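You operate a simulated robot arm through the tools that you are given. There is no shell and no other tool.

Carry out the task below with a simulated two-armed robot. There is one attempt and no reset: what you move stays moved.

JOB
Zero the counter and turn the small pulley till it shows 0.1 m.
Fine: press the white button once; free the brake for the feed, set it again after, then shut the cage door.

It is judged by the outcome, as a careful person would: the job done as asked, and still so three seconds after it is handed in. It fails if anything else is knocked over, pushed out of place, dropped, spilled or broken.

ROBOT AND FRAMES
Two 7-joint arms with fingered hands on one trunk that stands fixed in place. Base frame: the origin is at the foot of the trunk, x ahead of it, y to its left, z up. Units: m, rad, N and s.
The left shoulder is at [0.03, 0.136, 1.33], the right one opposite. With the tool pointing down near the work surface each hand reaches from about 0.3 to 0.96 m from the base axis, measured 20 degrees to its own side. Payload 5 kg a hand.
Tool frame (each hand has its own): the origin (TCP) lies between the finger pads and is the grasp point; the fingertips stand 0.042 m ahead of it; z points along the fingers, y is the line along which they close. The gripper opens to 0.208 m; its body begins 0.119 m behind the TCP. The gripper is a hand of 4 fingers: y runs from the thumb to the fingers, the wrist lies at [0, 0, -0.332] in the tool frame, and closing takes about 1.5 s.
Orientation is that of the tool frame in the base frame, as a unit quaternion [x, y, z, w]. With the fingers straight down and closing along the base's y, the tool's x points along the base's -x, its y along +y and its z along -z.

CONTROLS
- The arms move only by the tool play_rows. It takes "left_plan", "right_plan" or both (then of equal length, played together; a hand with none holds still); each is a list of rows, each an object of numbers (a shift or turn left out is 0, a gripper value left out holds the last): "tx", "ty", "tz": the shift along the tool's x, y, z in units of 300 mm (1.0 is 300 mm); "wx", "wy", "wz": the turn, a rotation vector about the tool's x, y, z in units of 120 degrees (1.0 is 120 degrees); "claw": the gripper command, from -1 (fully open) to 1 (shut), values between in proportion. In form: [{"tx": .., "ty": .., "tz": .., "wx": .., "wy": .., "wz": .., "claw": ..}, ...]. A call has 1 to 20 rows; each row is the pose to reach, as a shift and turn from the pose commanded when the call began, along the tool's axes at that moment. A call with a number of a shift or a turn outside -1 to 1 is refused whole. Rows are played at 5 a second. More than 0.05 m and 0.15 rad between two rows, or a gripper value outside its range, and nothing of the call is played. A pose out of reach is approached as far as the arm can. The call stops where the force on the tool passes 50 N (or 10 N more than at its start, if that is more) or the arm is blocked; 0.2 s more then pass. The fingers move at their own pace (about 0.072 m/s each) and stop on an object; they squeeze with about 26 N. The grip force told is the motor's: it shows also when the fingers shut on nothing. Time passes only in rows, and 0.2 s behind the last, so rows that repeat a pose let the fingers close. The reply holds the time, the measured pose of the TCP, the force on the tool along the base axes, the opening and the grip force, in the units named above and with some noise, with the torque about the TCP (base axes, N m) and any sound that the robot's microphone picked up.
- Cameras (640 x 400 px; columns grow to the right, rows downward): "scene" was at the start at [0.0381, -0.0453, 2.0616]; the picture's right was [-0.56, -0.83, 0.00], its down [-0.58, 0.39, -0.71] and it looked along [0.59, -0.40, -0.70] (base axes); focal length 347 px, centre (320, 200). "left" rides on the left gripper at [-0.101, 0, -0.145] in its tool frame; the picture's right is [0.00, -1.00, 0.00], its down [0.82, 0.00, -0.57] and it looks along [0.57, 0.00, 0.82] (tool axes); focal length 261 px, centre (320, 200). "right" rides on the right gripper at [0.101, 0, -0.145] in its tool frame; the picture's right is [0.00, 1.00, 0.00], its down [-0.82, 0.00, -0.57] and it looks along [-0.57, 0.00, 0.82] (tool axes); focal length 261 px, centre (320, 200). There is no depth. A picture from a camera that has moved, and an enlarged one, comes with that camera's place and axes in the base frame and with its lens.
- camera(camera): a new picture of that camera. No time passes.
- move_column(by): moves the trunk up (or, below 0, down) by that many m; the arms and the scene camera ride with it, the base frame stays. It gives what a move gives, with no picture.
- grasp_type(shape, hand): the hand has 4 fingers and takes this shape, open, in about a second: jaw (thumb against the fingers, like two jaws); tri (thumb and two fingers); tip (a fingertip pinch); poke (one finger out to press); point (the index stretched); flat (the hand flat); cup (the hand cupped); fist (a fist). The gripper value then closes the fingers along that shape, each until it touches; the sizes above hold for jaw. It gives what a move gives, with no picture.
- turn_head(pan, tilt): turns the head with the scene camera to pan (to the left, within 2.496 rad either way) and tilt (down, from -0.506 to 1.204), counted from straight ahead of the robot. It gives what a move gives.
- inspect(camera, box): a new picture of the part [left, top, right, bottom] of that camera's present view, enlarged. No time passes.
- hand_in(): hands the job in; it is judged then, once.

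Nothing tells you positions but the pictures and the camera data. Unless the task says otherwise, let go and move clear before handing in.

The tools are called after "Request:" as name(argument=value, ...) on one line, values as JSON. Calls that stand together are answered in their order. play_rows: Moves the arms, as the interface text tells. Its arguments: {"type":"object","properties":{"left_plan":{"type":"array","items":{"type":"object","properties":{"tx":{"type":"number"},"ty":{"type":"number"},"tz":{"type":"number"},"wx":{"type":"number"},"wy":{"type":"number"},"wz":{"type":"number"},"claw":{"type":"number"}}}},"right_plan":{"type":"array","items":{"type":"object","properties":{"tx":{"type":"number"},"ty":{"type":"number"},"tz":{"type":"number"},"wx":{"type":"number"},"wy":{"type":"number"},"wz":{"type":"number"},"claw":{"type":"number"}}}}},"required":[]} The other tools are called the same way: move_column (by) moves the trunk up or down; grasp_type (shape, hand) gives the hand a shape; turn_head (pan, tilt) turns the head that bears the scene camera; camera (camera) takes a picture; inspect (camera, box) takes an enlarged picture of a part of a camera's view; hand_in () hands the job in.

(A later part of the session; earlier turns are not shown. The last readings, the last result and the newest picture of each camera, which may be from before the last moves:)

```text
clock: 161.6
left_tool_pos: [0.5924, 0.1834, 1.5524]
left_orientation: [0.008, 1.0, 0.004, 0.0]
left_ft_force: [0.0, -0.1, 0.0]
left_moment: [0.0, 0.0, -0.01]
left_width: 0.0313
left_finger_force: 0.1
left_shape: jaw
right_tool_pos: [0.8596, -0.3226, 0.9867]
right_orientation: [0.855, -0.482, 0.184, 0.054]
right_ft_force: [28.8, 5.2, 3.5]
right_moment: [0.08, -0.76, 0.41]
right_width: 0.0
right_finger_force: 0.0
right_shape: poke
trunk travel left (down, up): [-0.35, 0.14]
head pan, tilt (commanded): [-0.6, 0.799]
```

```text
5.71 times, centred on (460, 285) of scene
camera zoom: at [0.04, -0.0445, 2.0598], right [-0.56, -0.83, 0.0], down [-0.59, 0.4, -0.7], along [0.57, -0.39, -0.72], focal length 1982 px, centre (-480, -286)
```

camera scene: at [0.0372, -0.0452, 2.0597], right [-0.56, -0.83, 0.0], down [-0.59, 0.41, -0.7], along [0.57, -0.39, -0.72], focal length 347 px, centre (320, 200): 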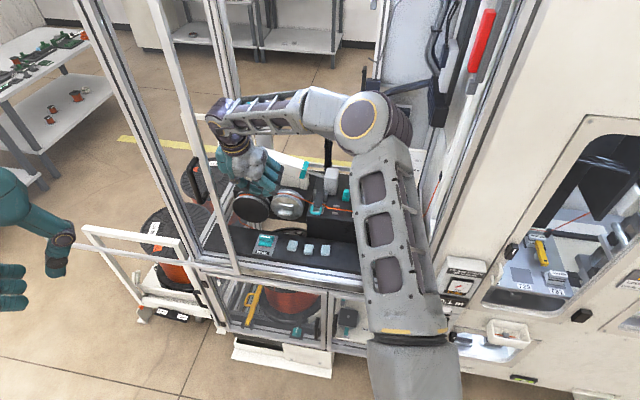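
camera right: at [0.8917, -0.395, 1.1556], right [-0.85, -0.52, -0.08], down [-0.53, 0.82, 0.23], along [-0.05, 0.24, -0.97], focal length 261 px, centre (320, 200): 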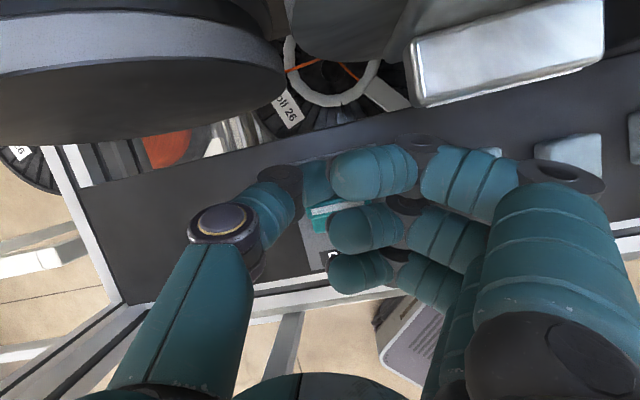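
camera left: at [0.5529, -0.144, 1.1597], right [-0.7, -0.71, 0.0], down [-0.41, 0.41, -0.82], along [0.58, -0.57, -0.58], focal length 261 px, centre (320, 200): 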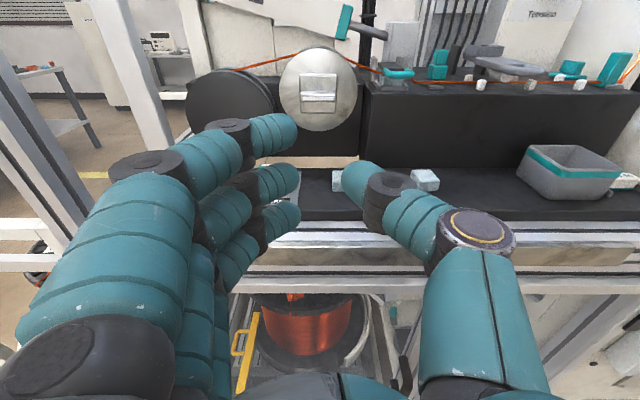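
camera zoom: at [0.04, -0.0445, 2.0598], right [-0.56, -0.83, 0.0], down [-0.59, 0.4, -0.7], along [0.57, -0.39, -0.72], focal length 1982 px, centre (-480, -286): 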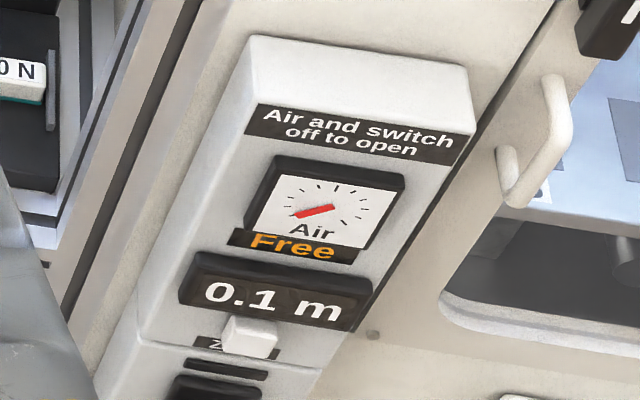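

The tab is firmly against its set stop (about 24 N), parallel to its original direction, and the counter still shows 0.1 m. I'll back the thumb off to the left and lift out.

Request:
play_rows(right_plan=[{"tx": -0.004, "ty": -0.013, "tz": 0.0}, {"tx": -0.008, "ty": -0.03, "tz": 0.0}, {"tx": 0.04, "ty": -0.041, "tz": -0.12}, {"tx": 0.09, "ty": -0.052, "tz": -0.24}, {"tx": 0.137, "ty": -0.062, "tz": -0.36}, {"tx": 0.183, "ty": -0.072, "tz": -0.48}, {"tx": 0.22, "ty": -0.08, "tz": -0.58}])

Request:
camera(camera="right")

Request:
inspect(camera="scene", box=[200, 160, 360, 280])

```text
clock: 163.2
left_tool_pos: [0.5899, 0.1829, 1.5536]
left_orientation: [0.008, 1.0, 0.005, 0.0]
left_ft_force: [-1.0, 0.5, 0.3]
left_moment: [-0.02, -0.03, 0.01]
left_width: 0.0311
left_finger_force: 0.1
left_shape: jaw
right_tool_pos: [0.8617, -0.3187, 1.1748]
right_orientation: [0.855, -0.482, 0.182, 0.055]
right_ft_force: [-0.1, 0.5, -0.1]
right_moment: [-0.06, -0.09, 0.01]
right_width: 0.0
right_finger_force: 0.1
right_shape: poke
trunk travel left (down, up): [-0.35, 0.14]
head pan, tilt (commanded): [-0.6, 0.799]
```

```text
taken
camera right: at [0.8717, -0.3599, 1.3445], right [-0.85, -0.52, -0.08], down [-0.53, 0.82, 0.23], along [-0.05, 0.24, -0.97], focal length 261 px, centre (320, 200)
```

right: 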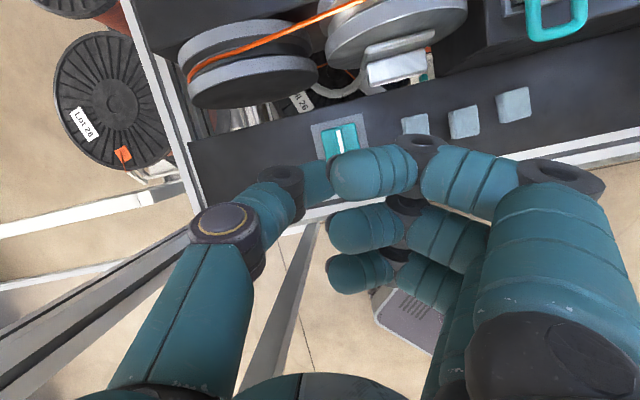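

```text
3.33 times, centred on (280, 220) of scene
camera zoom: at [0.0367, -0.0448, 2.0597], right [-0.56, -0.83, 0.0], down [-0.59, 0.4, -0.7], along [0.58, -0.39, -0.72], focal length 1156 px, centre (453, 133)
```

zoom: 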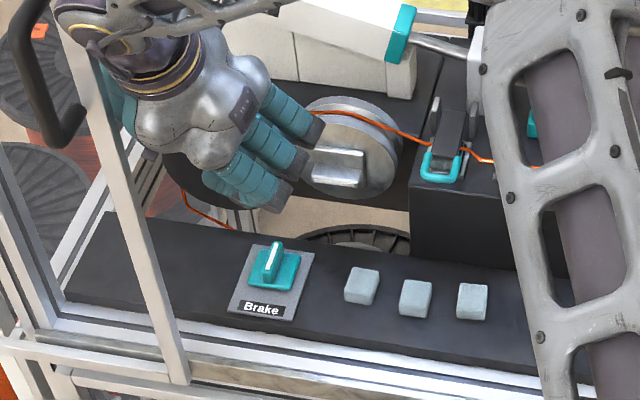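

The brake tab is back exactly as at the start. Now I'll withdraw the right hand: right and up, then out of the cage.

Request:
play_rows(right_plan=[{"tx": 0.041, "ty": 0.088, "tz": -0.04}, {"tx": 0.082, "ty": 0.175, "tz": -0.079}, {"tx": 0.123, "ty": 0.263, "tz": -0.119}, {"tx": 0.163, "ty": 0.35, "tz": -0.159}, {"tx": 0.204, "ty": 0.438, "tz": -0.198}, {"tx": 0.245, "ty": 0.525, "tz": -0.238}])

Request:
play_rows(right_plan=[{"tx": -0.119, "ty": 0.033, "tz": -0.05}, {"tx": -0.238, "ty": 0.066, "tz": -0.1}, {"tx": -0.357, "ty": 0.099, "tz": -0.15}, {"tx": -0.477, "ty": 0.132, "tz": -0.2}, {"tx": -0.596, "ty": 0.165, "tz": -0.25}, {"tx": -0.715, "ty": 0.198, "tz": -0.3}, {"tx": -0.834, "ty": 0.231, "tz": -0.35}])

Request:
grasp_type(hand="right", shape="jaw")

Request:
camera(camera="scene")

```text
clock: 164.6
left_tool_pos: [0.5882, 0.1822, 1.5532]
left_orientation: [0.008, 1.0, 0.005, 0.001]
left_ft_force: [-0.7, -0.9, -0.1]
left_moment: [0.03, -0.14, -0.03]
left_width: 0.0312
left_finger_force: 0.1
left_shape: jaw
right_tool_pos: [0.7419, -0.4411, 1.2542]
right_orientation: [0.855, -0.482, 0.182, 0.054]
right_ft_force: [-0.4, 0.7, 0.1]
right_moment: [-0.02, -0.09, 0.04]
right_width: 0.0
right_finger_force: 0.0
right_shape: poke
trunk travel left (down, up): [-0.35, 0.14]
head pan, tilt (commanded): [-0.6, 0.799]
```

```text
clock: 166.2
left_tool_pos: [0.5887, 0.1846, 1.553]
left_orientation: [0.007, 1.0, 0.004, 0.001]
left_ft_force: [-0.5, 0.7, 0.5]
left_moment: [-0.11, -0.07, 0.01]
left_width: 0.0312
left_finger_force: 0.1
left_shape: jaw
right_tool_pos: [0.5419, -0.2454, 1.2551]
right_orientation: [0.855, -0.483, 0.183, 0.055]
right_ft_force: [-0.4, 0.5, 0.5]
right_moment: [-0.1, -0.05, -0.03]
right_width: 0.0
right_finger_force: 0.0
right_shape: poke
trunk travel left (down, up): [-0.35, 0.14]
head pan, tilt (commanded): [-0.6, 0.799]
```

```text
clock: 167.1
left_tool_pos: [0.5901, 0.1826, 1.5537]
left_orientation: [0.008, 1.0, 0.005, 0.001]
left_ft_force: [0.4, 0.5, 0.3]
left_moment: [0.0, 0.01, -0.01]
left_width: 0.0313
left_finger_force: 0.0
left_shape: jaw
right_tool_pos: [0.5424, -0.2457, 1.2545]
right_orientation: [0.854, -0.483, 0.183, 0.056]
right_ft_force: [-0.2, 0.7, -0.4]
right_moment: [0.0, -0.03, 0.03]
right_width: 0.2078
right_finger_force: 0.1
right_shape: jaw
trunk travel left (down, up): [-0.35, 0.14]
head pan, tilt (commanded): [-0.6, 0.799]
```

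```text
taken
camera scene: at [0.0369, -0.0451, 2.0597], right [-0.56, -0.83, 0.0], down [-0.59, 0.41, -0.7], along [0.58, -0.39, -0.72], focal length 347 px, centre (320, 200)
```

scene: 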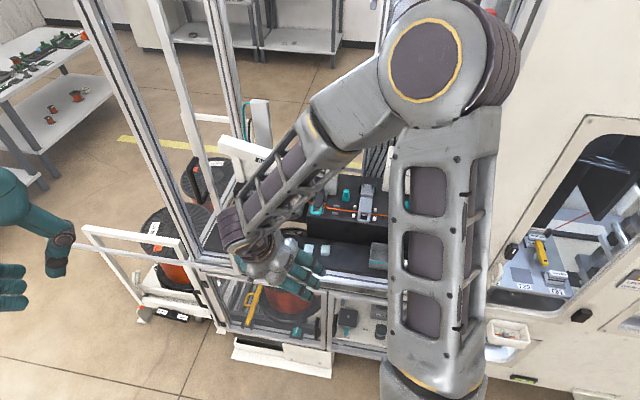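

Right hand is out. I'll bring it in front of the door handle (height 1.41 m), roll squared to the door, while moving the left hand a bit further away.

Request:
play_rows(right_plan=[{"tx": -0.003, "ty": -0.102, "tz": -0.062, "wz": -0.0156, "claw": -0.1}, {"tx": -0.005, "ty": -0.204, "tz": -0.123, "wz": -0.0313, "claw": -0.1}, {"tx": -0.008, "ty": -0.306, "tz": -0.185, "wz": -0.0469, "claw": -0.1}, {"tx": -0.01, "ty": -0.408, "tz": -0.246, "wz": -0.0625, "claw": -0.1}, {"tx": -0.013, "ty": -0.509, "tz": -0.308, "wz": -0.0781, "claw": -0.1}, {"tx": -0.015, "ty": -0.611, "tz": -0.369, "wz": -0.0938, "claw": -0.1}, {"tx": -0.018, "ty": -0.713, "tz": -0.431, "wz": -0.1094, "claw": -0.1}, {"tx": -0.02, "ty": -0.815, "tz": -0.492, "wz": -0.125, "claw": -0.1}], left_plan=[{"tx": 0.058, "ty": 0.042, "tz": -0.021}, {"tx": 0.117, "ty": 0.083, "tz": -0.042}, {"tx": 0.175, "ty": 0.125, "tz": -0.063}, {"tx": 0.234, "ty": 0.167, "tz": -0.084}, {"tx": 0.292, "ty": 0.208, "tz": -0.104}, {"tx": 0.35, "ty": 0.25, "tz": -0.125}, {"tx": 0.409, "ty": 0.291, "tz": -0.146}, {"tx": 0.467, "ty": 0.333, "tz": -0.167}])

Request:
camera(camera="right")

Request:
camera(camera="scene")

```text
clock: 168.9
left_tool_pos: [0.4517, 0.2862, 1.6028]
left_orientation: [0.007, 1.0, 0.005, 0.0]
left_ft_force: [-0.1, 0.9, 0.7]
left_moment: [-0.08, 0.02, 0.02]
left_width: 0.0312
left_finger_force: 0.0
left_shape: jaw
right_tool_pos: [0.7079, -0.0736, 1.4085]
right_orientation: [0.911, -0.367, 0.173, 0.08]
right_ft_force: [0.1, 1.5, 0.0]
right_moment: [-0.07, 0.02, -0.02]
right_width: 0.1152
right_finger_force: 0.1
right_shape: jaw
trunk travel left (down, up): [-0.35, 0.14]
head pan, tilt (commanded): [-0.6, 0.799]
```

```text
taken
camera right: at [0.738, -0.0987, 1.5796], right [-0.7, -0.71, 0.02], down [-0.69, 0.68, 0.22], along [-0.17, 0.15, -0.97], focal length 261 px, centre (320, 200)
```

right: 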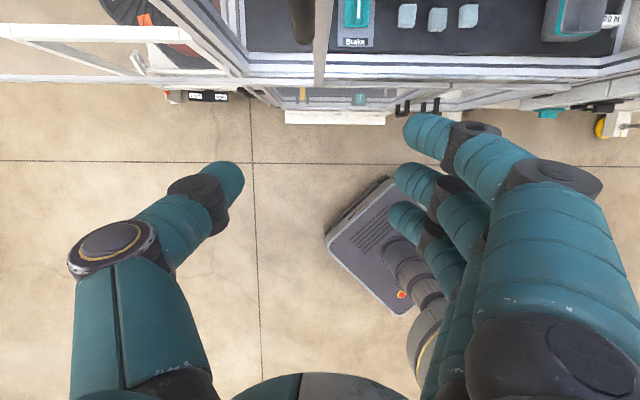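

```text
taken
camera scene: at [0.0371, -0.0431, 2.0597], right [-0.57, -0.82, 0.0], down [-0.59, 0.4, -0.7], along [0.57, -0.39, -0.72], focal length 347 px, centre (320, 200)
```

scene: 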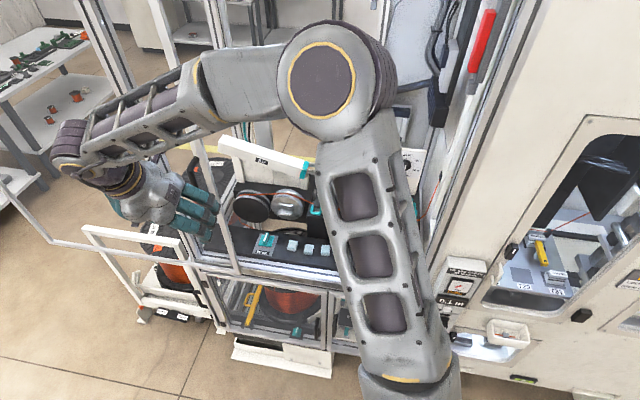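

The right hand faces the handle with good posture. I'll narrow the jaw to about 7 cm and advance so the bar sits between thumb (left) and fingers (right).

Request:
play_rows(right_plan=[{"claw": 0.3}, {"claw": 0.3}, {"tx": 0.06, "tz": 0.024, "claw": 0.3}, {"tx": 0.12, "tz": 0.048, "claw": 0.3}, {"tx": 0.19, "tz": 0.077, "claw": 0.3}])

Request:
camera(camera="right")

Request:
inspect(camera="scene", box=[120, 110, 280, 260])

Request:
camera(camera="left")

```text
clock: 170.1
left_tool_pos: [0.4526, 0.284, 1.6028]
left_orientation: [0.008, 1.0, 0.005, 0.0]
left_ft_force: [0.5, -0.9, 0.0]
left_moment: [0.07, 0.06, 0.03]
left_width: 0.031
left_finger_force: 0.1
left_shape: jaw
right_tool_pos: [0.7545, -0.1187, 1.4074]
right_orientation: [0.91, -0.368, 0.173, 0.079]
right_ft_force: [0.0, 0.0, 0.0]
right_moment: [0.01, 0.03, -0.01]
right_width: 0.0733
right_finger_force: 0.0
right_shape: jaw
trunk travel left (down, up): [-0.35, 0.14]
head pan, tilt (commanded): [-0.6, 0.799]
```

```text
taken
camera right: at [0.7836, -0.144, 1.5784], right [-0.7, -0.72, 0.01], down [-0.7, 0.68, 0.22], along [-0.17, 0.15, -0.97], focal length 261 px, centre (320, 200)
```

right: 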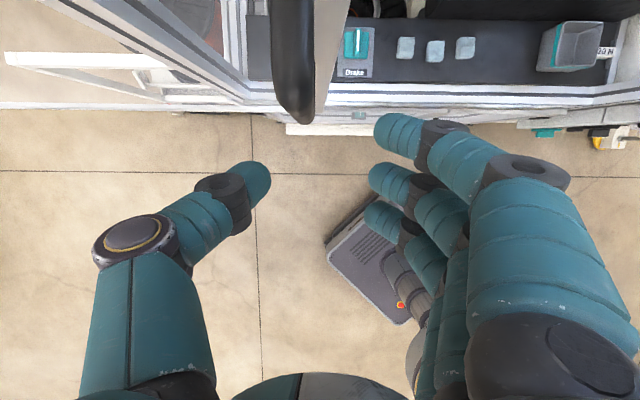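

```text
2.67 times, centred on (200, 185) of scene
camera zoom: at [0.0381, -0.046, 2.0596], right [-0.56, -0.83, 0.0], down [-0.59, 0.41, -0.7], along [0.57, -0.39, -0.72], focal length 925 px, centre (640, 240)
```

zoom: 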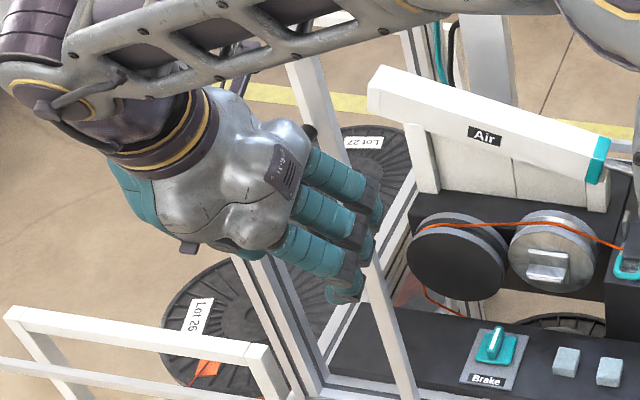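

```text
taken
camera left: at [0.5533, 0.2797, 1.7474], right [-0.01, -1.0, -0.01], down [-0.82, 0.0, 0.57], along [-0.57, 0.02, -0.82], focal length 261 px, centre (320, 200)
```

left: 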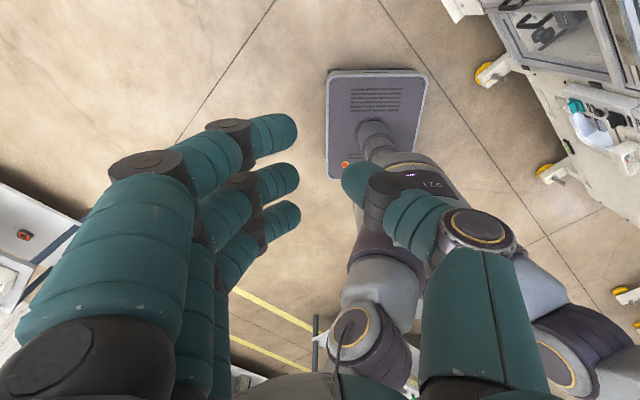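

The bar is between thumb and fingers. I'll advance the last 3.7 cm.

Request:
play_rows(right_plan=[{"tx": 0.038, "tz": 0.0154, "claw": 0.3}, {"tx": 0.076, "tz": 0.031, "claw": 0.3}, {"tx": 0.1145, "tz": 0.0461, "claw": 0.3}])

Request:
camera(camera="right")

```text
clock: 170.9
left_tool_pos: [0.4518, 0.2847, 1.6031]
left_orientation: [0.008, 1.0, 0.005, -0.001]
left_ft_force: [-0.4, -1.1, 0.3]
left_moment: [0.01, 0.0, 0.01]
left_width: 0.0315
left_finger_force: 0.1
left_shape: jaw
right_tool_pos: [0.7787, -0.1428, 1.4089]
right_orientation: [0.91, -0.367, 0.173, 0.079]
right_ft_force: [0.2, 0.0, -0.3]
right_moment: [-0.02, 0.0, 0.0]
right_width: 0.0734
right_finger_force: 0.1
right_shape: jaw
trunk travel left (down, up): [-0.35, 0.14]
head pan, tilt (commanded): [-0.6, 0.799]
```

```text
taken
camera right: at [0.8083, -0.1672, 1.5797], right [-0.7, -0.72, 0.01], down [-0.7, 0.68, 0.22], along [-0.17, 0.15, -0.97], focal length 261 px, centre (320, 200)
```

right: 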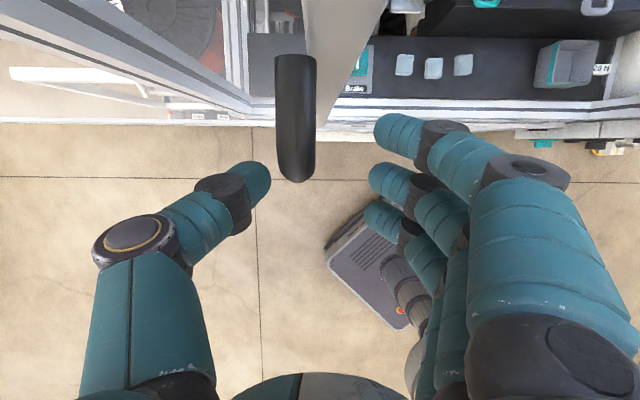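

The view shows the handle's top arm; the bar itself is ~1.7 cm deeper than I had it. I'll advance 1.7 cm more, then start pushing right gently.

Request:
play_rows(right_plan=[{"tx": 0.026, "tz": 0.0106, "claw": 0.3}, {"tx": 0.0526, "tz": 0.0212, "claw": 0.3}])

Request:
camera(camera="right")

Request:
play_rows(right_plan=[{"ty": 0.033, "claw": 0.3}, {"ty": 0.067, "claw": 0.3}, {"ty": 0.1, "claw": 0.3}])

Request:
camera(camera="right")

Request:
inspect(camera="scene", box=[120, 110, 280, 260])

```text
clock: 171.5
left_tool_pos: [0.4514, 0.2847, 1.6025]
left_orientation: [0.009, 1.0, 0.005, 0.001]
left_ft_force: [0.2, 0.0, -0.8]
left_moment: [0.0, 0.0, 0.01]
left_width: 0.0313
left_finger_force: 0.0
left_shape: jaw
right_tool_pos: [0.791, -0.156, 1.4079]
right_orientation: [0.911, -0.367, 0.173, 0.079]
right_ft_force: [0.6, 0.6, 0.1]
right_moment: [0.05, 0.02, -0.03]
right_width: 0.0733
right_finger_force: 0.0
right_shape: jaw
trunk travel left (down, up): [-0.35, 0.14]
head pan, tilt (commanded): [-0.6, 0.799]
```

```text
taken
camera right: at [0.8212, -0.1802, 1.5793], right [-0.7, -0.72, 0.01], down [-0.69, 0.68, 0.22], along [-0.17, 0.15, -0.97], focal length 261 px, centre (320, 200)
```

right: 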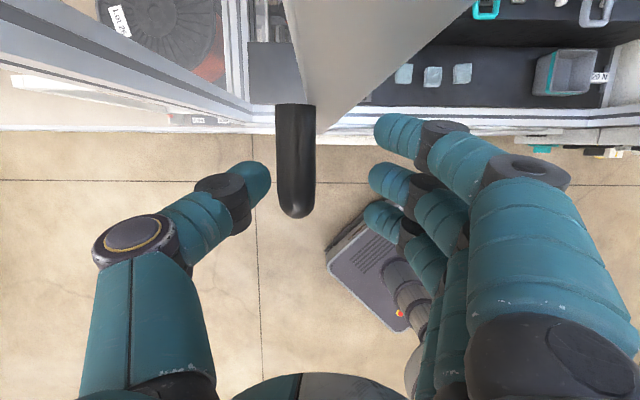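

```text
clock: 172.3
left_tool_pos: [0.4521, 0.2852, 1.6035]
left_orientation: [0.008, 1.0, 0.006, 0.001]
left_ft_force: [0.4, -1.1, 1.5]
left_moment: [-0.01, 0.01, -0.01]
left_width: 0.0313
left_finger_force: 0.1
left_shape: jaw
right_tool_pos: [0.7691, -0.1758, 1.4088]
right_orientation: [0.911, -0.366, 0.173, 0.078]
right_ft_force: [1.5, 0.3, -0.6]
right_moment: [0.02, -0.02, 0.02]
right_width: 0.0742
right_finger_force: 0.0
right_shape: jaw
trunk travel left (down, up): [-0.35, 0.14]
head pan, tilt (commanded): [-0.6, 0.799]
```

```text
taken
camera right: at [0.7991, -0.2014, 1.5801], right [-0.7, -0.72, 0.01], down [-0.7, 0.68, 0.22], along [-0.17, 0.15, -0.97], focal length 261 px, centre (320, 200)
```

right: 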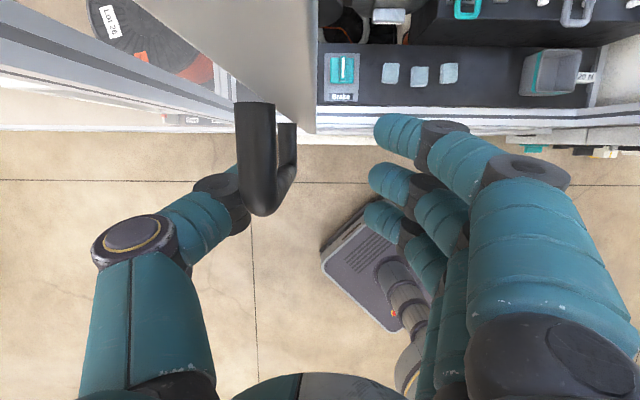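

```text
2.67 times, centred on (200, 185) of scene
camera zoom: at [0.0366, -0.0453, 2.0597], right [-0.56, -0.83, 0.0], down [-0.59, 0.41, -0.7], along [0.58, -0.39, -0.72], focal length 925 px, centre (640, 240)
```

zoom: 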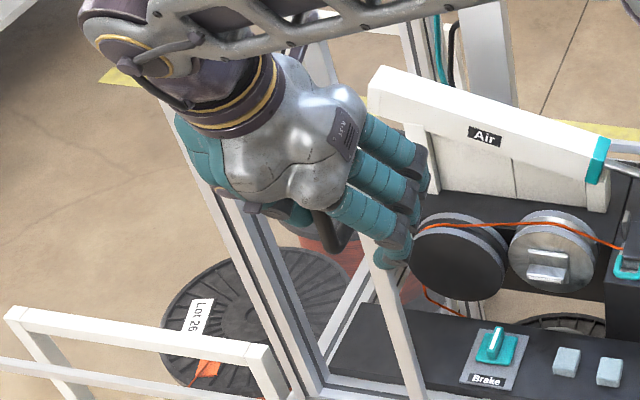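

The thumb is now against the bar. I'll push right 10 cm and see whether the door follows.

Request:
play_rows(right_plan=[{"ty": 0.05, "claw": 0.3}, {"ty": 0.1, "claw": 0.3}, {"ty": 0.15, "claw": 0.3}, {"ty": 0.2, "claw": 0.3}, {"ty": 0.25, "claw": 0.3}, {"ty": 0.3, "claw": 0.3}, {"ty": 0.35, "claw": 0.3}])

Request:
camera(camera="right")

Request:
camera(camera="scene")

```text
clock: 173.9
left_tool_pos: [0.4511, 0.2837, 1.6041]
left_orientation: [0.008, 1.0, 0.005, 0.001]
left_ft_force: [-0.4, -0.7, 0.6]
left_moment: [0.01, -0.05, 0.02]
left_width: 0.0311
left_finger_force: 0.1
left_shape: jaw
right_tool_pos: [0.6971, -0.2524, 1.4112]
right_orientation: [0.91, -0.368, 0.174, 0.078]
right_ft_force: [-0.2, 0.5, 0.0]
right_moment: [0.02, -0.06, 0.04]
right_width: 0.0739
right_finger_force: 0.1
right_shape: jaw
trunk travel left (down, up): [-0.35, 0.14]
head pan, tilt (commanded): [-0.6, 0.799]
```

```text
taken
camera right: at [0.7265, -0.2776, 1.5825], right [-0.7, -0.71, 0.01], down [-0.69, 0.68, 0.22], along [-0.17, 0.15, -0.97], focal length 261 px, centre (320, 200)
```

right: 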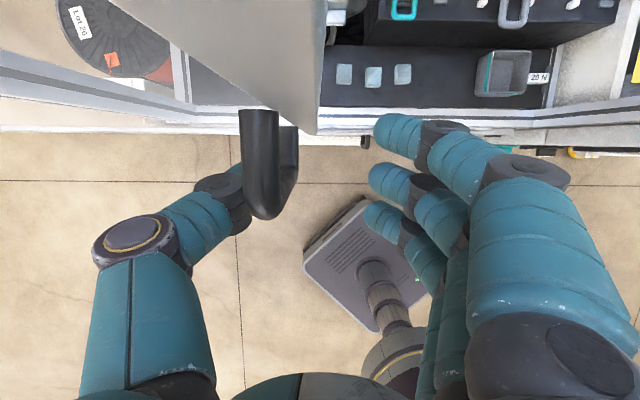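

```text
taken
camera scene: at [0.0361, -0.0457, 2.0597], right [-0.56, -0.83, 0.0], down [-0.59, 0.41, -0.7], along [0.58, -0.39, -0.72], focal length 347 px, centre (320, 200)
```

scene: 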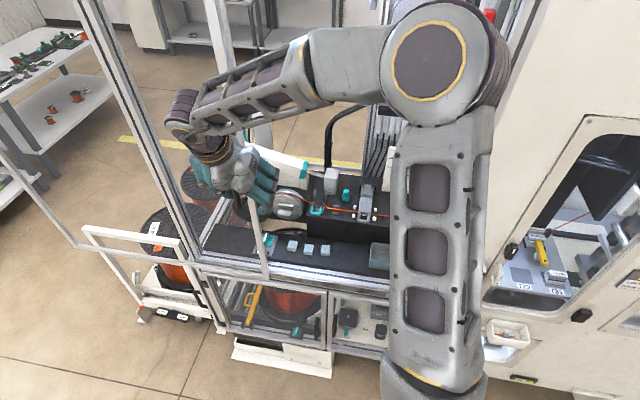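

The door slides easily with the hand. Continuing to push right.

Request:
play_rows(right_plan=[{"ty": 0.07, "claw": 0.3}, {"ty": 0.14, "claw": 0.3}, {"ty": 0.21, "claw": 0.3}, {"ty": 0.28, "claw": 0.3}, {"ty": 0.35, "claw": 0.3}, {"ty": 0.42, "claw": 0.3}, {"ty": 0.49, "claw": 0.3}, {"ty": 0.56, "claw": 0.3}, {"ty": 0.63, "claw": 0.3}, {"ty": 0.7, "claw": 0.3}])

Request:
camera(camera="right")

Request:
camera(camera="scene")

```text
clock: 176.1
left_tool_pos: [0.4509, 0.2847, 1.604]
left_orientation: [0.008, 1.0, 0.006, 0.001]
left_ft_force: [-0.6, 1.0, 0.2]
left_moment: [0.06, -0.06, 0.0]
left_width: 0.0312
left_finger_force: 0.1
left_shape: jaw
right_tool_pos: [0.5503, -0.4015, 1.4149]
right_orientation: [0.911, -0.367, 0.174, 0.078]
right_ft_force: [-6.3, 3.8, -0.4]
right_moment: [-0.71, -1.57, -0.1]
right_width: 0.075
right_finger_force: 0.1
right_shape: jaw
trunk travel left (down, up): [-0.35, 0.14]
head pan, tilt (commanded): [-0.6, 0.799]
```

```text
taken
camera right: at [0.5806, -0.4278, 1.5859], right [-0.7, -0.72, 0.01], down [-0.7, 0.68, 0.22], along [-0.17, 0.15, -0.97], focal length 261 px, centre (320, 200)
```

right: 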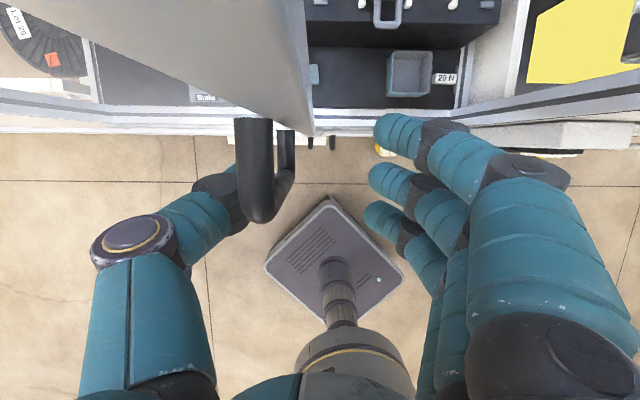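

```text
taken
camera scene: at [0.0347, -0.0454, 2.0598], right [-0.56, -0.83, 0.0], down [-0.59, 0.41, -0.7], along [0.58, -0.39, -0.72], focal length 347 px, centre (320, 200)
```

scene: 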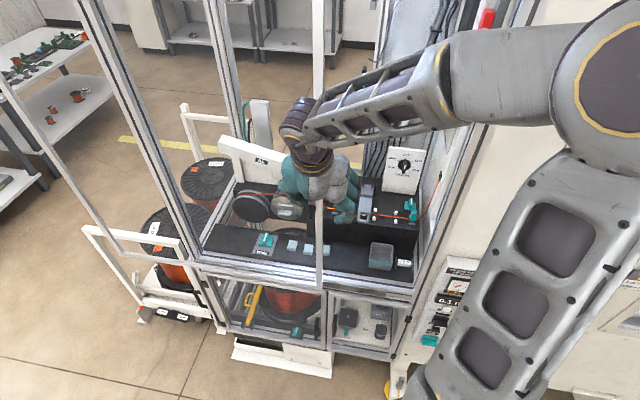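

The door follows; a light rub shows the hand drifting slightly toward the door, so I'll back off 1.2 cm and continue pushing with a small outward drift.

Request:
play_rows(right_plan=[{"tx": -0.037, "tz": -0.015, "claw": 0.3}, {"tx": -0.04, "tz": -0.016, "ty": 0.07, "claw": 0.3}, {"tx": -0.042, "tz": -0.017, "ty": 0.14, "claw": 0.3}, {"tx": -0.044, "tz": -0.018, "ty": 0.21, "claw": 0.3}, {"tx": -0.046, "tz": -0.019, "ty": 0.28, "claw": 0.3}, {"tx": -0.048, "tz": -0.02, "ty": 0.35, "claw": 0.3}, {"tx": -0.05, "tz": -0.021, "ty": 0.42, "claw": 0.3}, {"tx": -0.052, "tz": -0.022, "ty": 0.49, "claw": 0.3}])

Request:
camera(camera="right")

Request:
camera(camera="scene")

```text
clock: 177.9
left_tool_pos: [0.4511, 0.2839, 1.6046]
left_orientation: [0.008, 1.0, 0.006, 0.001]
left_ft_force: [-0.1, -0.4, 0.6]
left_moment: [0.04, -0.08, 0.01]
left_width: 0.0313
left_finger_force: 0.1
left_shape: jaw
right_tool_pos: [0.4361, -0.4975, 1.4178]
right_orientation: [0.91, -0.368, 0.174, 0.078]
right_ft_force: [-0.9, -0.1, -0.5]
right_moment: [0.04, -0.02, 0.02]
right_width: 0.0732
right_finger_force: 0.0
right_shape: jaw
trunk travel left (down, up): [-0.35, 0.14]
head pan, tilt (commanded): [-0.6, 0.799]
```

```text
taken
camera right: at [0.4656, -0.5223, 1.588], right [-0.7, -0.71, 0.01], down [-0.69, 0.68, 0.22], along [-0.17, 0.15, -0.97], focal length 261 px, centre (320, 200)
```

right: 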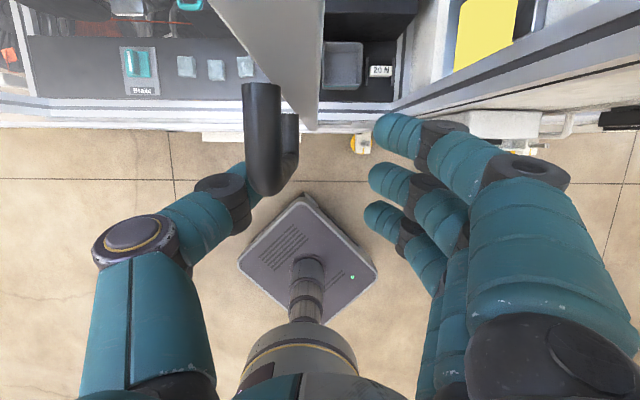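

```text
taken
camera scene: at [0.0352, -0.0459, 2.0598], right [-0.56, -0.83, 0.0], down [-0.59, 0.41, -0.7], along [0.58, -0.39, -0.72], focal length 347 px, centre (320, 200)
```

scene: 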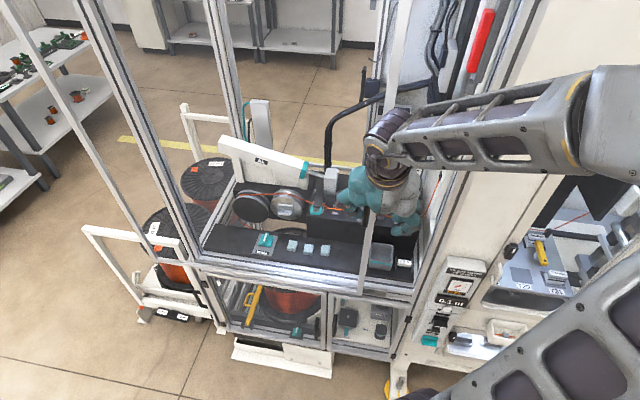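

Nearly there. I'll continue slowly toward the right post, watching the force.

Request:
play_rows(right_plan=[{"ty": 0.05, "claw": 0.3}, {"ty": 0.1, "claw": 0.3}, {"ty": 0.15, "claw": 0.3}, {"ty": 0.2, "claw": 0.3}, {"ty": 0.25, "claw": 0.3}])

Request:
camera(camera="right")

Request:
camera(camera="scene")

```text
clock: 179.1
left_tool_pos: [0.4503, 0.2831, 1.6037]
left_orientation: [0.009, 1.0, 0.005, 0.001]
left_ft_force: [-0.8, -1.1, 0.3]
left_moment: [0.04, -0.08, 0.0]
left_width: 0.0315
left_finger_force: 0.1
left_shape: jaw
right_tool_pos: [0.3824, -0.5509, 1.4172]
right_orientation: [0.911, -0.367, 0.172, 0.078]
right_ft_force: [-0.2, -0.6, 0.7]
right_moment: [0.05, -0.01, 0.02]
right_width: 0.0735
right_finger_force: 0.1
right_shape: jaw
trunk travel left (down, up): [-0.35, 0.14]
head pan, tilt (commanded): [-0.6, 0.799]
```

```text
taken
camera right: at [0.4127, -0.5757, 1.5889], right [-0.7, -0.72, 0.01], down [-0.69, 0.68, 0.22], along [-0.17, 0.15, -0.97], focal length 261 px, centre (320, 200)
```

right: 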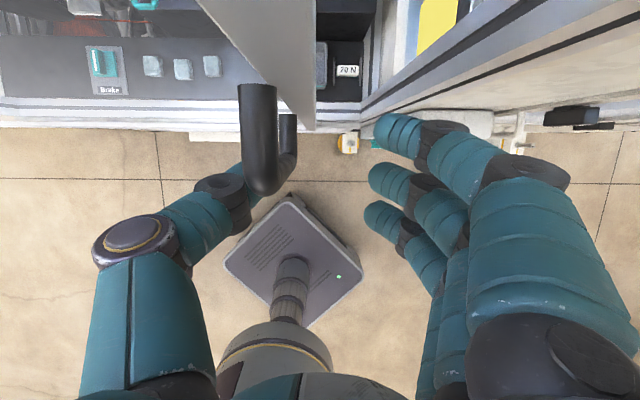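

```text
taken
camera scene: at [0.0358, -0.0459, 2.0597], right [-0.56, -0.83, 0.0], down [-0.59, 0.41, -0.7], along [0.58, -0.39, -0.72], focal length 347 px, centre (320, 200)
```

scene: 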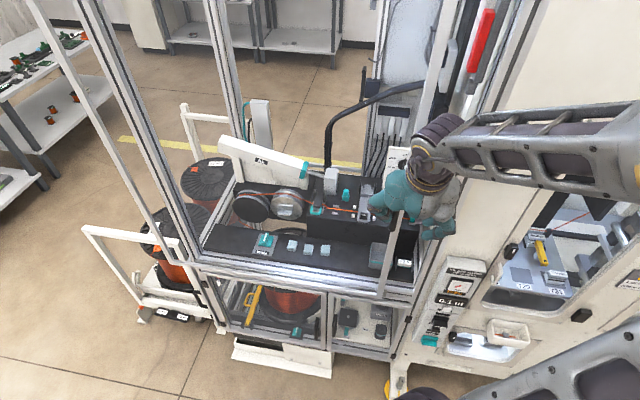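

About 10 cm remain. Continuing.

Request:
play_rows(right_plan=[{"ty": 0.05, "claw": 0.3}, {"ty": 0.1, "claw": 0.3}, {"ty": 0.15, "claw": 0.3}, {"ty": 0.2, "claw": 0.3}])

Request:
camera(camera="right")

Request:
inspect(camera="scene", box=[340, 150, 500, 320])

```text
clock: 180.1
left_tool_pos: [0.4506, 0.2853, 1.6032]
left_orientation: [0.008, 1.0, 0.005, 0.001]
left_ft_force: [0.0, 0.2, 0.4]
left_moment: [0.06, -0.1, -0.02]
left_width: 0.0314
left_finger_force: 0.1
left_shape: jaw
right_tool_pos: [0.3422, -0.595, 1.4202]
right_orientation: [0.91, -0.367, 0.175, 0.077]
right_ft_force: [-0.2, 0.5, -0.1]
right_moment: [0.04, -0.05, 0.07]
right_width: 0.0736
right_finger_force: 0.2
right_shape: jaw
trunk travel left (down, up): [-0.35, 0.14]
head pan, tilt (commanded): [-0.6, 0.799]
```

```text
taken
camera right: at [0.3711, -0.6195, 1.5911], right [-0.7, -0.71, 0.01], down [-0.69, 0.68, 0.22], along [-0.17, 0.15, -0.97], focal length 261 px, centre (320, 200)
```

right: 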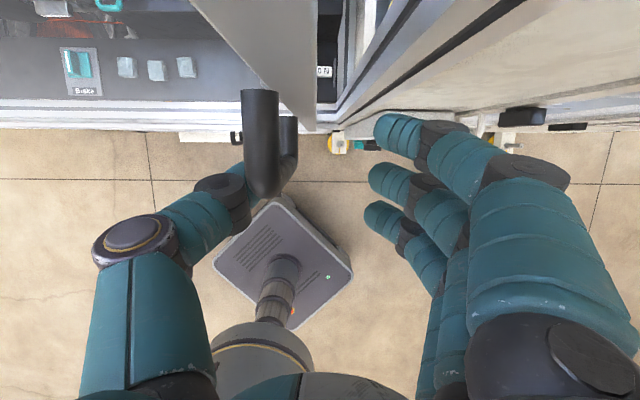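

```text
2.35 times, centred on (420, 235) of scene
camera zoom: at [0.0355, -0.0458, 2.0598], right [-0.56, -0.83, 0.0], down [-0.59, 0.41, -0.7], along [0.58, -0.39, -0.72], focal length 816 px, centre (85, 118)
```

zoom: 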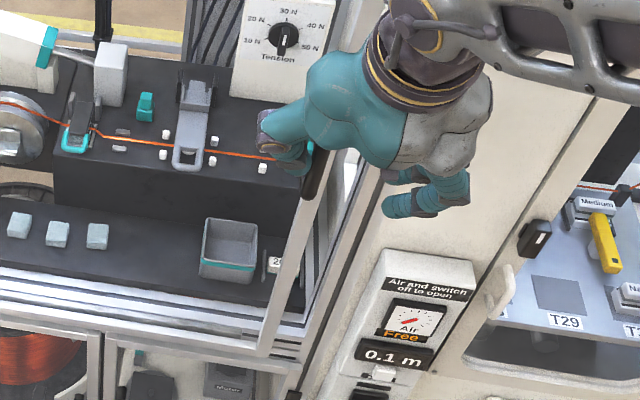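

Getting close to the right post. Pushing on in small steps until it meets its stop.

Request:
play_rows(right_plan=[{"ty": 0.04, "claw": 0.3}, {"ty": 0.08, "claw": 0.3}, {"ty": 0.12, "claw": 0.3}, {"ty": 0.16, "claw": 0.3}])

Request:
camera(camera="right")

Request:
inspect(camera="scene", box=[340, 150, 500, 320])

```text
clock: 181.1
left_tool_pos: [0.4513, 0.2833, 1.6041]
left_orientation: [0.008, 1.0, 0.004, 0.001]
left_ft_force: [0.2, 0.6, 0.0]
left_moment: [0.05, -0.04, 0.01]
left_width: 0.0314
left_finger_force: 0.0
left_shape: jaw
right_tool_pos: [0.3075, -0.6267, 1.4184]
right_orientation: [0.91, -0.368, 0.175, 0.079]
right_ft_force: [0.5, 0.5, 1.2]
right_moment: [0.02, -0.1, 0.03]
right_width: 0.0741
right_finger_force: 0.0
right_shape: jaw
trunk travel left (down, up): [-0.35, 0.14]
head pan, tilt (commanded): [-0.6, 0.799]
```

```text
taken
camera right: at [0.3384, -0.6521, 1.5905], right [-0.7, -0.71, 0.01], down [-0.69, 0.68, 0.22], along [-0.17, 0.15, -0.97], focal length 261 px, centre (320, 200)
```

right: 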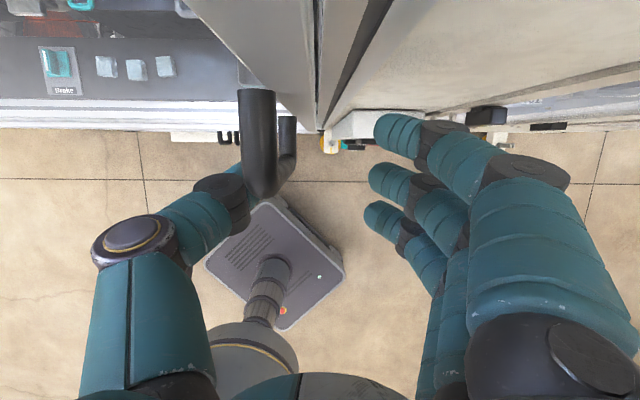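

```text
2.35 times, centred on (420, 235) of scene
camera zoom: at [0.0361, -0.0455, 2.0597], right [-0.56, -0.83, 0.0], down [-0.59, 0.41, -0.7], along [0.58, -0.39, -0.72], focal length 816 px, centre (85, 118)
```

zoom: 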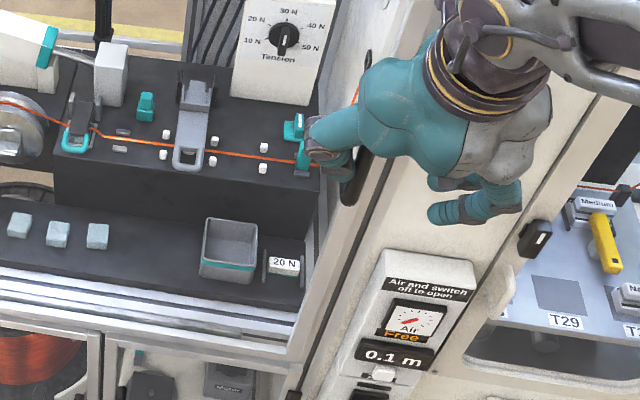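

The stile now overlaps the right post. A few more centimetres until it meets the stop.

Request:
play_rows(right_plan=[{"ty": 0.033, "claw": 0.3}, {"ty": 0.067, "claw": 0.3}, {"ty": 0.1, "claw": 0.3}])

Request:
camera(camera="right")

Request:
inspect(camera="scene", box=[340, 150, 500, 320])

```text
clock: 181.9
left_tool_pos: [0.4515, 0.2847, 1.603]
left_orientation: [0.008, 1.0, 0.005, 0.001]
left_ft_force: [-0.6, 1.1, -0.2]
left_moment: [-0.07, 0.04, -0.01]
left_width: 0.031
left_finger_force: 0.1
left_shape: jaw
right_tool_pos: [0.2901, -0.6488, 1.4195]
right_orientation: [0.911, -0.367, 0.174, 0.079]
right_ft_force: [2.6, 3.8, -0.4]
right_moment: [0.04, -0.06, 0.08]
right_width: 0.0771
right_finger_force: 0.1
right_shape: jaw
trunk travel left (down, up): [-0.35, 0.14]
head pan, tilt (commanded): [-0.6, 0.799]
```

```text
taken
camera right: at [0.3193, -0.6726, 1.5913], right [-0.7, -0.72, 0.01], down [-0.7, 0.68, 0.22], along [-0.17, 0.15, -0.97], focal length 261 px, centre (320, 200)
```

right: 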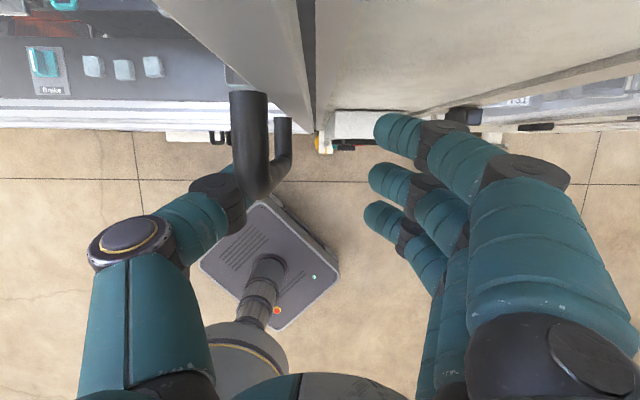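

```text
2.35 times, centred on (420, 235) of scene
camera zoom: at [0.0374, -0.0434, 2.0597], right [-0.56, -0.83, 0.0], down [-0.59, 0.4, -0.7], along [0.58, -0.39, -0.72], focal length 816 px, centre (85, 118)
```

zoom: 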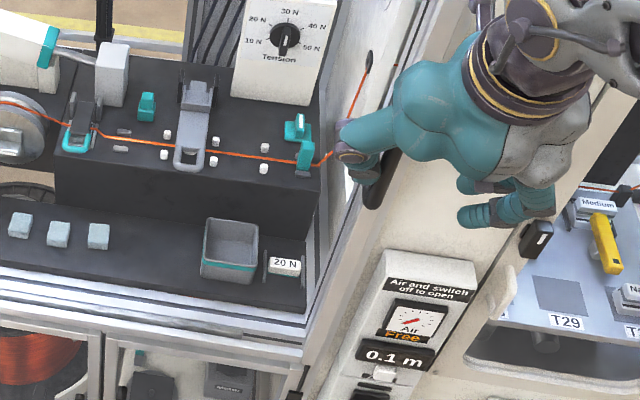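

Force is starting to rise, so the door is reaching its stop. One more gentle centimetre to seat it.

Request:
play_rows(right_plan=[{"ty": 0.02, "claw": 0.3}, {"ty": 0.04, "claw": 0.3}, {"ty": 0.04, "claw": 0.3}])

Request:
camera(camera="right")

Request:
inspect(camera="scene", box=[340, 150, 500, 320])

Request:
camera(camera="scene")

```text
clock: 182.7
left_tool_pos: [0.4533, 0.286, 1.602]
left_orientation: [0.007, 1.0, 0.004, 0.0]
left_ft_force: [-0.6, -1.1, -0.1]
left_moment: [0.02, 0.0, 0.02]
left_width: 0.0313
left_finger_force: 0.2
left_shape: jaw
right_tool_pos: [0.2811, -0.6546, 1.4216]
right_orientation: [0.911, -0.366, 0.173, 0.078]
right_ft_force: [8.7, 16.5, 5.9]
right_moment: [0.6, -0.5, 0.5]
right_width: 0.0881
right_finger_force: 0.1
right_shape: jaw
trunk travel left (down, up): [-0.35, 0.14]
head pan, tilt (commanded): [-0.6, 0.799]
```

```text
taken
camera right: at [0.3117, -0.68, 1.592], right [-0.7, -0.72, 0.01], down [-0.7, 0.68, 0.22], along [-0.17, 0.14, -0.97], focal length 261 px, centre (320, 200)
```

right: 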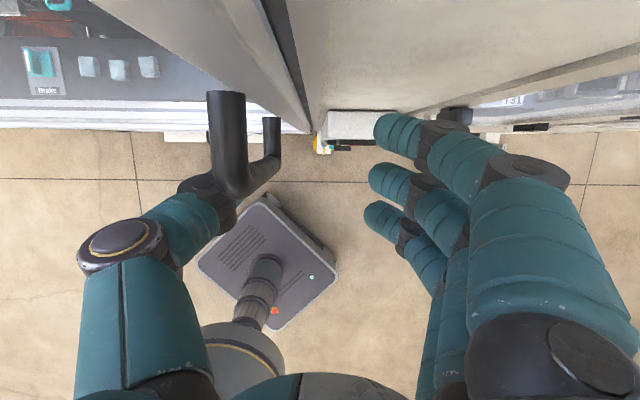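

```text
2.35 times, centred on (420, 235) of scene
camera zoom: at [0.038, -0.042, 2.0598], right [-0.56, -0.83, 0.0], down [-0.59, 0.4, -0.7], along [0.57, -0.39, -0.72], focal length 816 px, centre (85, 118)
```

zoom: 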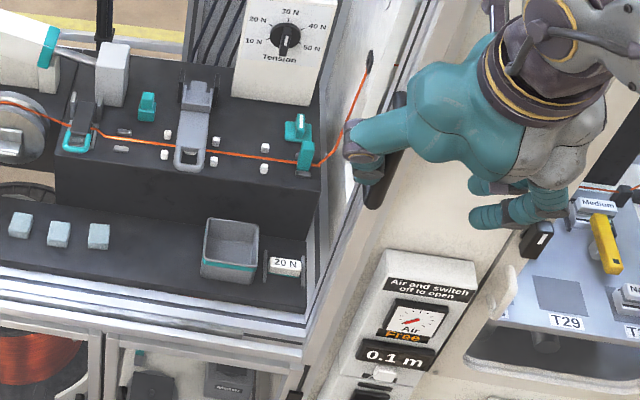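

```text
taken
camera scene: at [0.038, -0.042, 2.0598], right [-0.56, -0.83, 0.0], down [-0.59, 0.4, -0.7], along [0.57, -0.39, -0.72], focal length 347 px, centre (320, 200)
```

scene: 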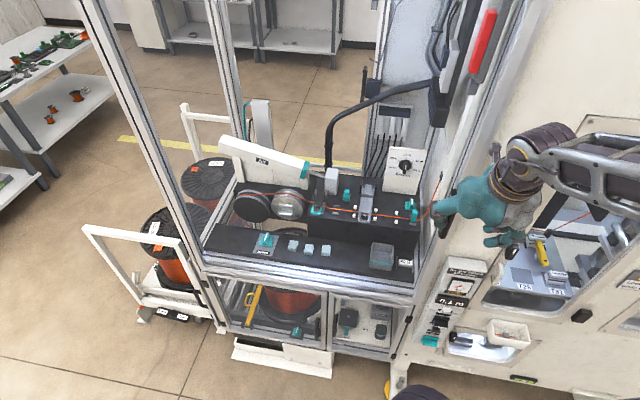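

The door is seated against its stop (about 18 N reaction) with the stile on the right post. I'll ease off the bar and back straight out.

Request:
play_rows(right_plan=[{"ty": -0.03, "claw": 0.3}, {"ty": -0.06, "claw": 0.3}, {"ty": -0.07, "claw": 0.3}, {"ty": -0.07, "tx": -0.08, "tz": -0.032, "claw": 0.3}, {"ty": -0.07, "tx": -0.18, "tz": -0.073, "claw": 0.3}, {"ty": -0.07, "tx": -0.28, "tz": -0.113, "claw": 0.3}, {"ty": -0.07, "tx": -0.371, "tz": -0.15, "claw": 0.3}])

Request:
camera(camera="right")

Request:
camera(camera="scene")

```text
clock: 184.3
left_tool_pos: [0.4494, 0.2865, 1.6037]
left_orientation: [0.008, 1.0, 0.005, 0.001]
left_ft_force: [-0.7, 1.2, -0.6]
left_moment: [-0.12, -0.14, 0.02]
left_width: 0.0312
left_finger_force: 0.1
left_shape: jaw
right_tool_pos: [0.2053, -0.5554, 1.4199]
right_orientation: [0.911, -0.366, 0.175, 0.078]
right_ft_force: [0.3, 0.6, -0.3]
right_moment: [-0.14, -0.1, 0.02]
right_width: 0.0733
right_finger_force: 0.0
right_shape: jaw
trunk travel left (down, up): [-0.35, 0.14]
head pan, tilt (commanded): [-0.6, 0.799]
```

```text
taken
camera right: at [0.2349, -0.5813, 1.5922], right [-0.7, -0.72, 0.01], down [-0.7, 0.68, 0.22], along [-0.17, 0.15, -0.98], focal length 261 px, centre (320, 200)
```

right: 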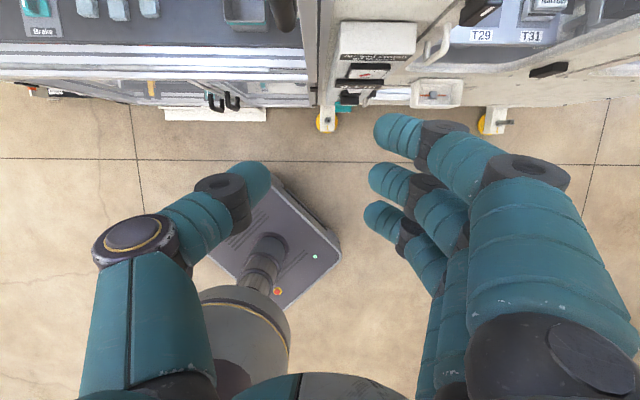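

```text
taken
camera scene: at [0.0342, -0.0434, 2.0598], right [-0.56, -0.83, 0.0], down [-0.59, 0.4, -0.7], along [0.58, -0.39, -0.72], focal length 347 px, centre (320, 200)
```

scene: 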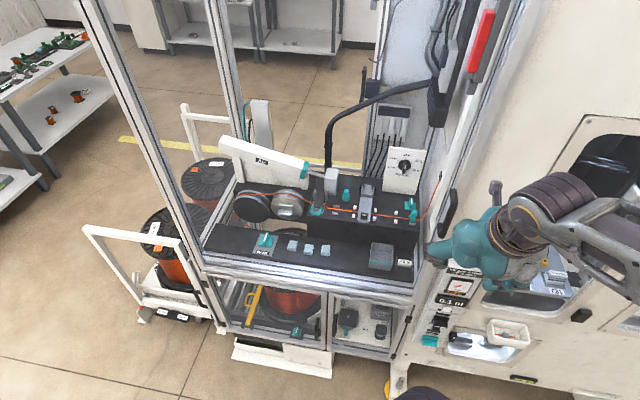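

The door is closed and the hand is clear. I'll verify everything: counter, brake, pulley, door edges.

Request:
inspect(camera="scene", box=[200, 160, 360, 280])

Request:
inspect(camera="scene", box=[380, 150, 520, 320])

Request:
turn_head(pan=-0.55, tilt=0.3)

Request:
camera(camera="scene")

```text
3.33 times, centred on (280, 220) of scene
camera zoom: at [0.0342, -0.0434, 2.0598], right [-0.56, -0.83, 0.0], down [-0.59, 0.4, -0.7], along [0.58, -0.39, -0.72], focal length 1156 px, centre (453, 133)
```

zoom: 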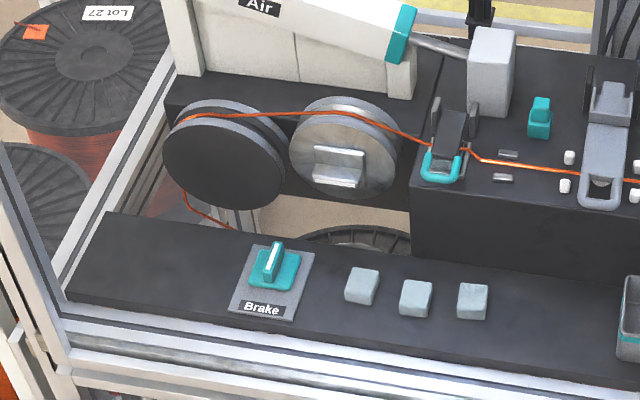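

```text
2.35 times, centred on (450, 235) of scene
camera zoom: at [0.0342, -0.0434, 2.0598], right [-0.56, -0.83, 0.0], down [-0.59, 0.4, -0.7], along [0.58, -0.39, -0.72], focal length 816 px, centre (14, 118)
```

zoom: 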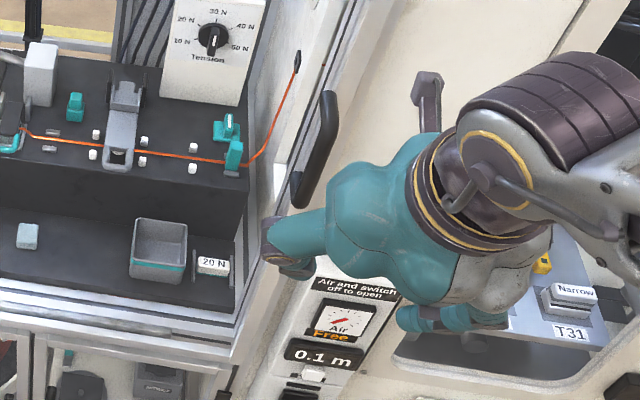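

```text
clock: 185.2
left_tool_pos: [0.452, 0.2835, 1.603]
left_orientation: [0.008, 1.0, 0.004, 0.001]
left_ft_force: [0.9, -0.5, 0.5]
left_moment: [-0.02, -0.02, 0.01]
left_width: 0.0312
left_finger_force: 0.1
left_shape: jaw
right_tool_pos: [0.2078, -0.5592, 1.4199]
right_orientation: [0.91, -0.368, 0.173, 0.079]
right_ft_force: [-0.1, 0.3, 0.0]
right_moment: [0.01, 0.01, -0.01]
right_width: 0.0734
right_finger_force: 0.0
right_shape: jaw
trunk travel left (down, up): [-0.35, 0.14]
head pan, tilt (commanded): [-0.55, 0.3]
```

```text
taken
camera scene: at [0.0496, -0.0483, 2.104], right [-0.52, -0.85, 0.0], down [-0.25, 0.15, -0.95], along [0.81, -0.5, -0.3], focal length 347 px, centre (320, 200)
```

scene: 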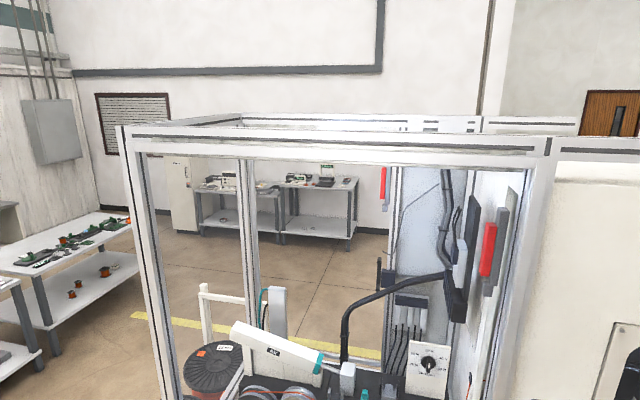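

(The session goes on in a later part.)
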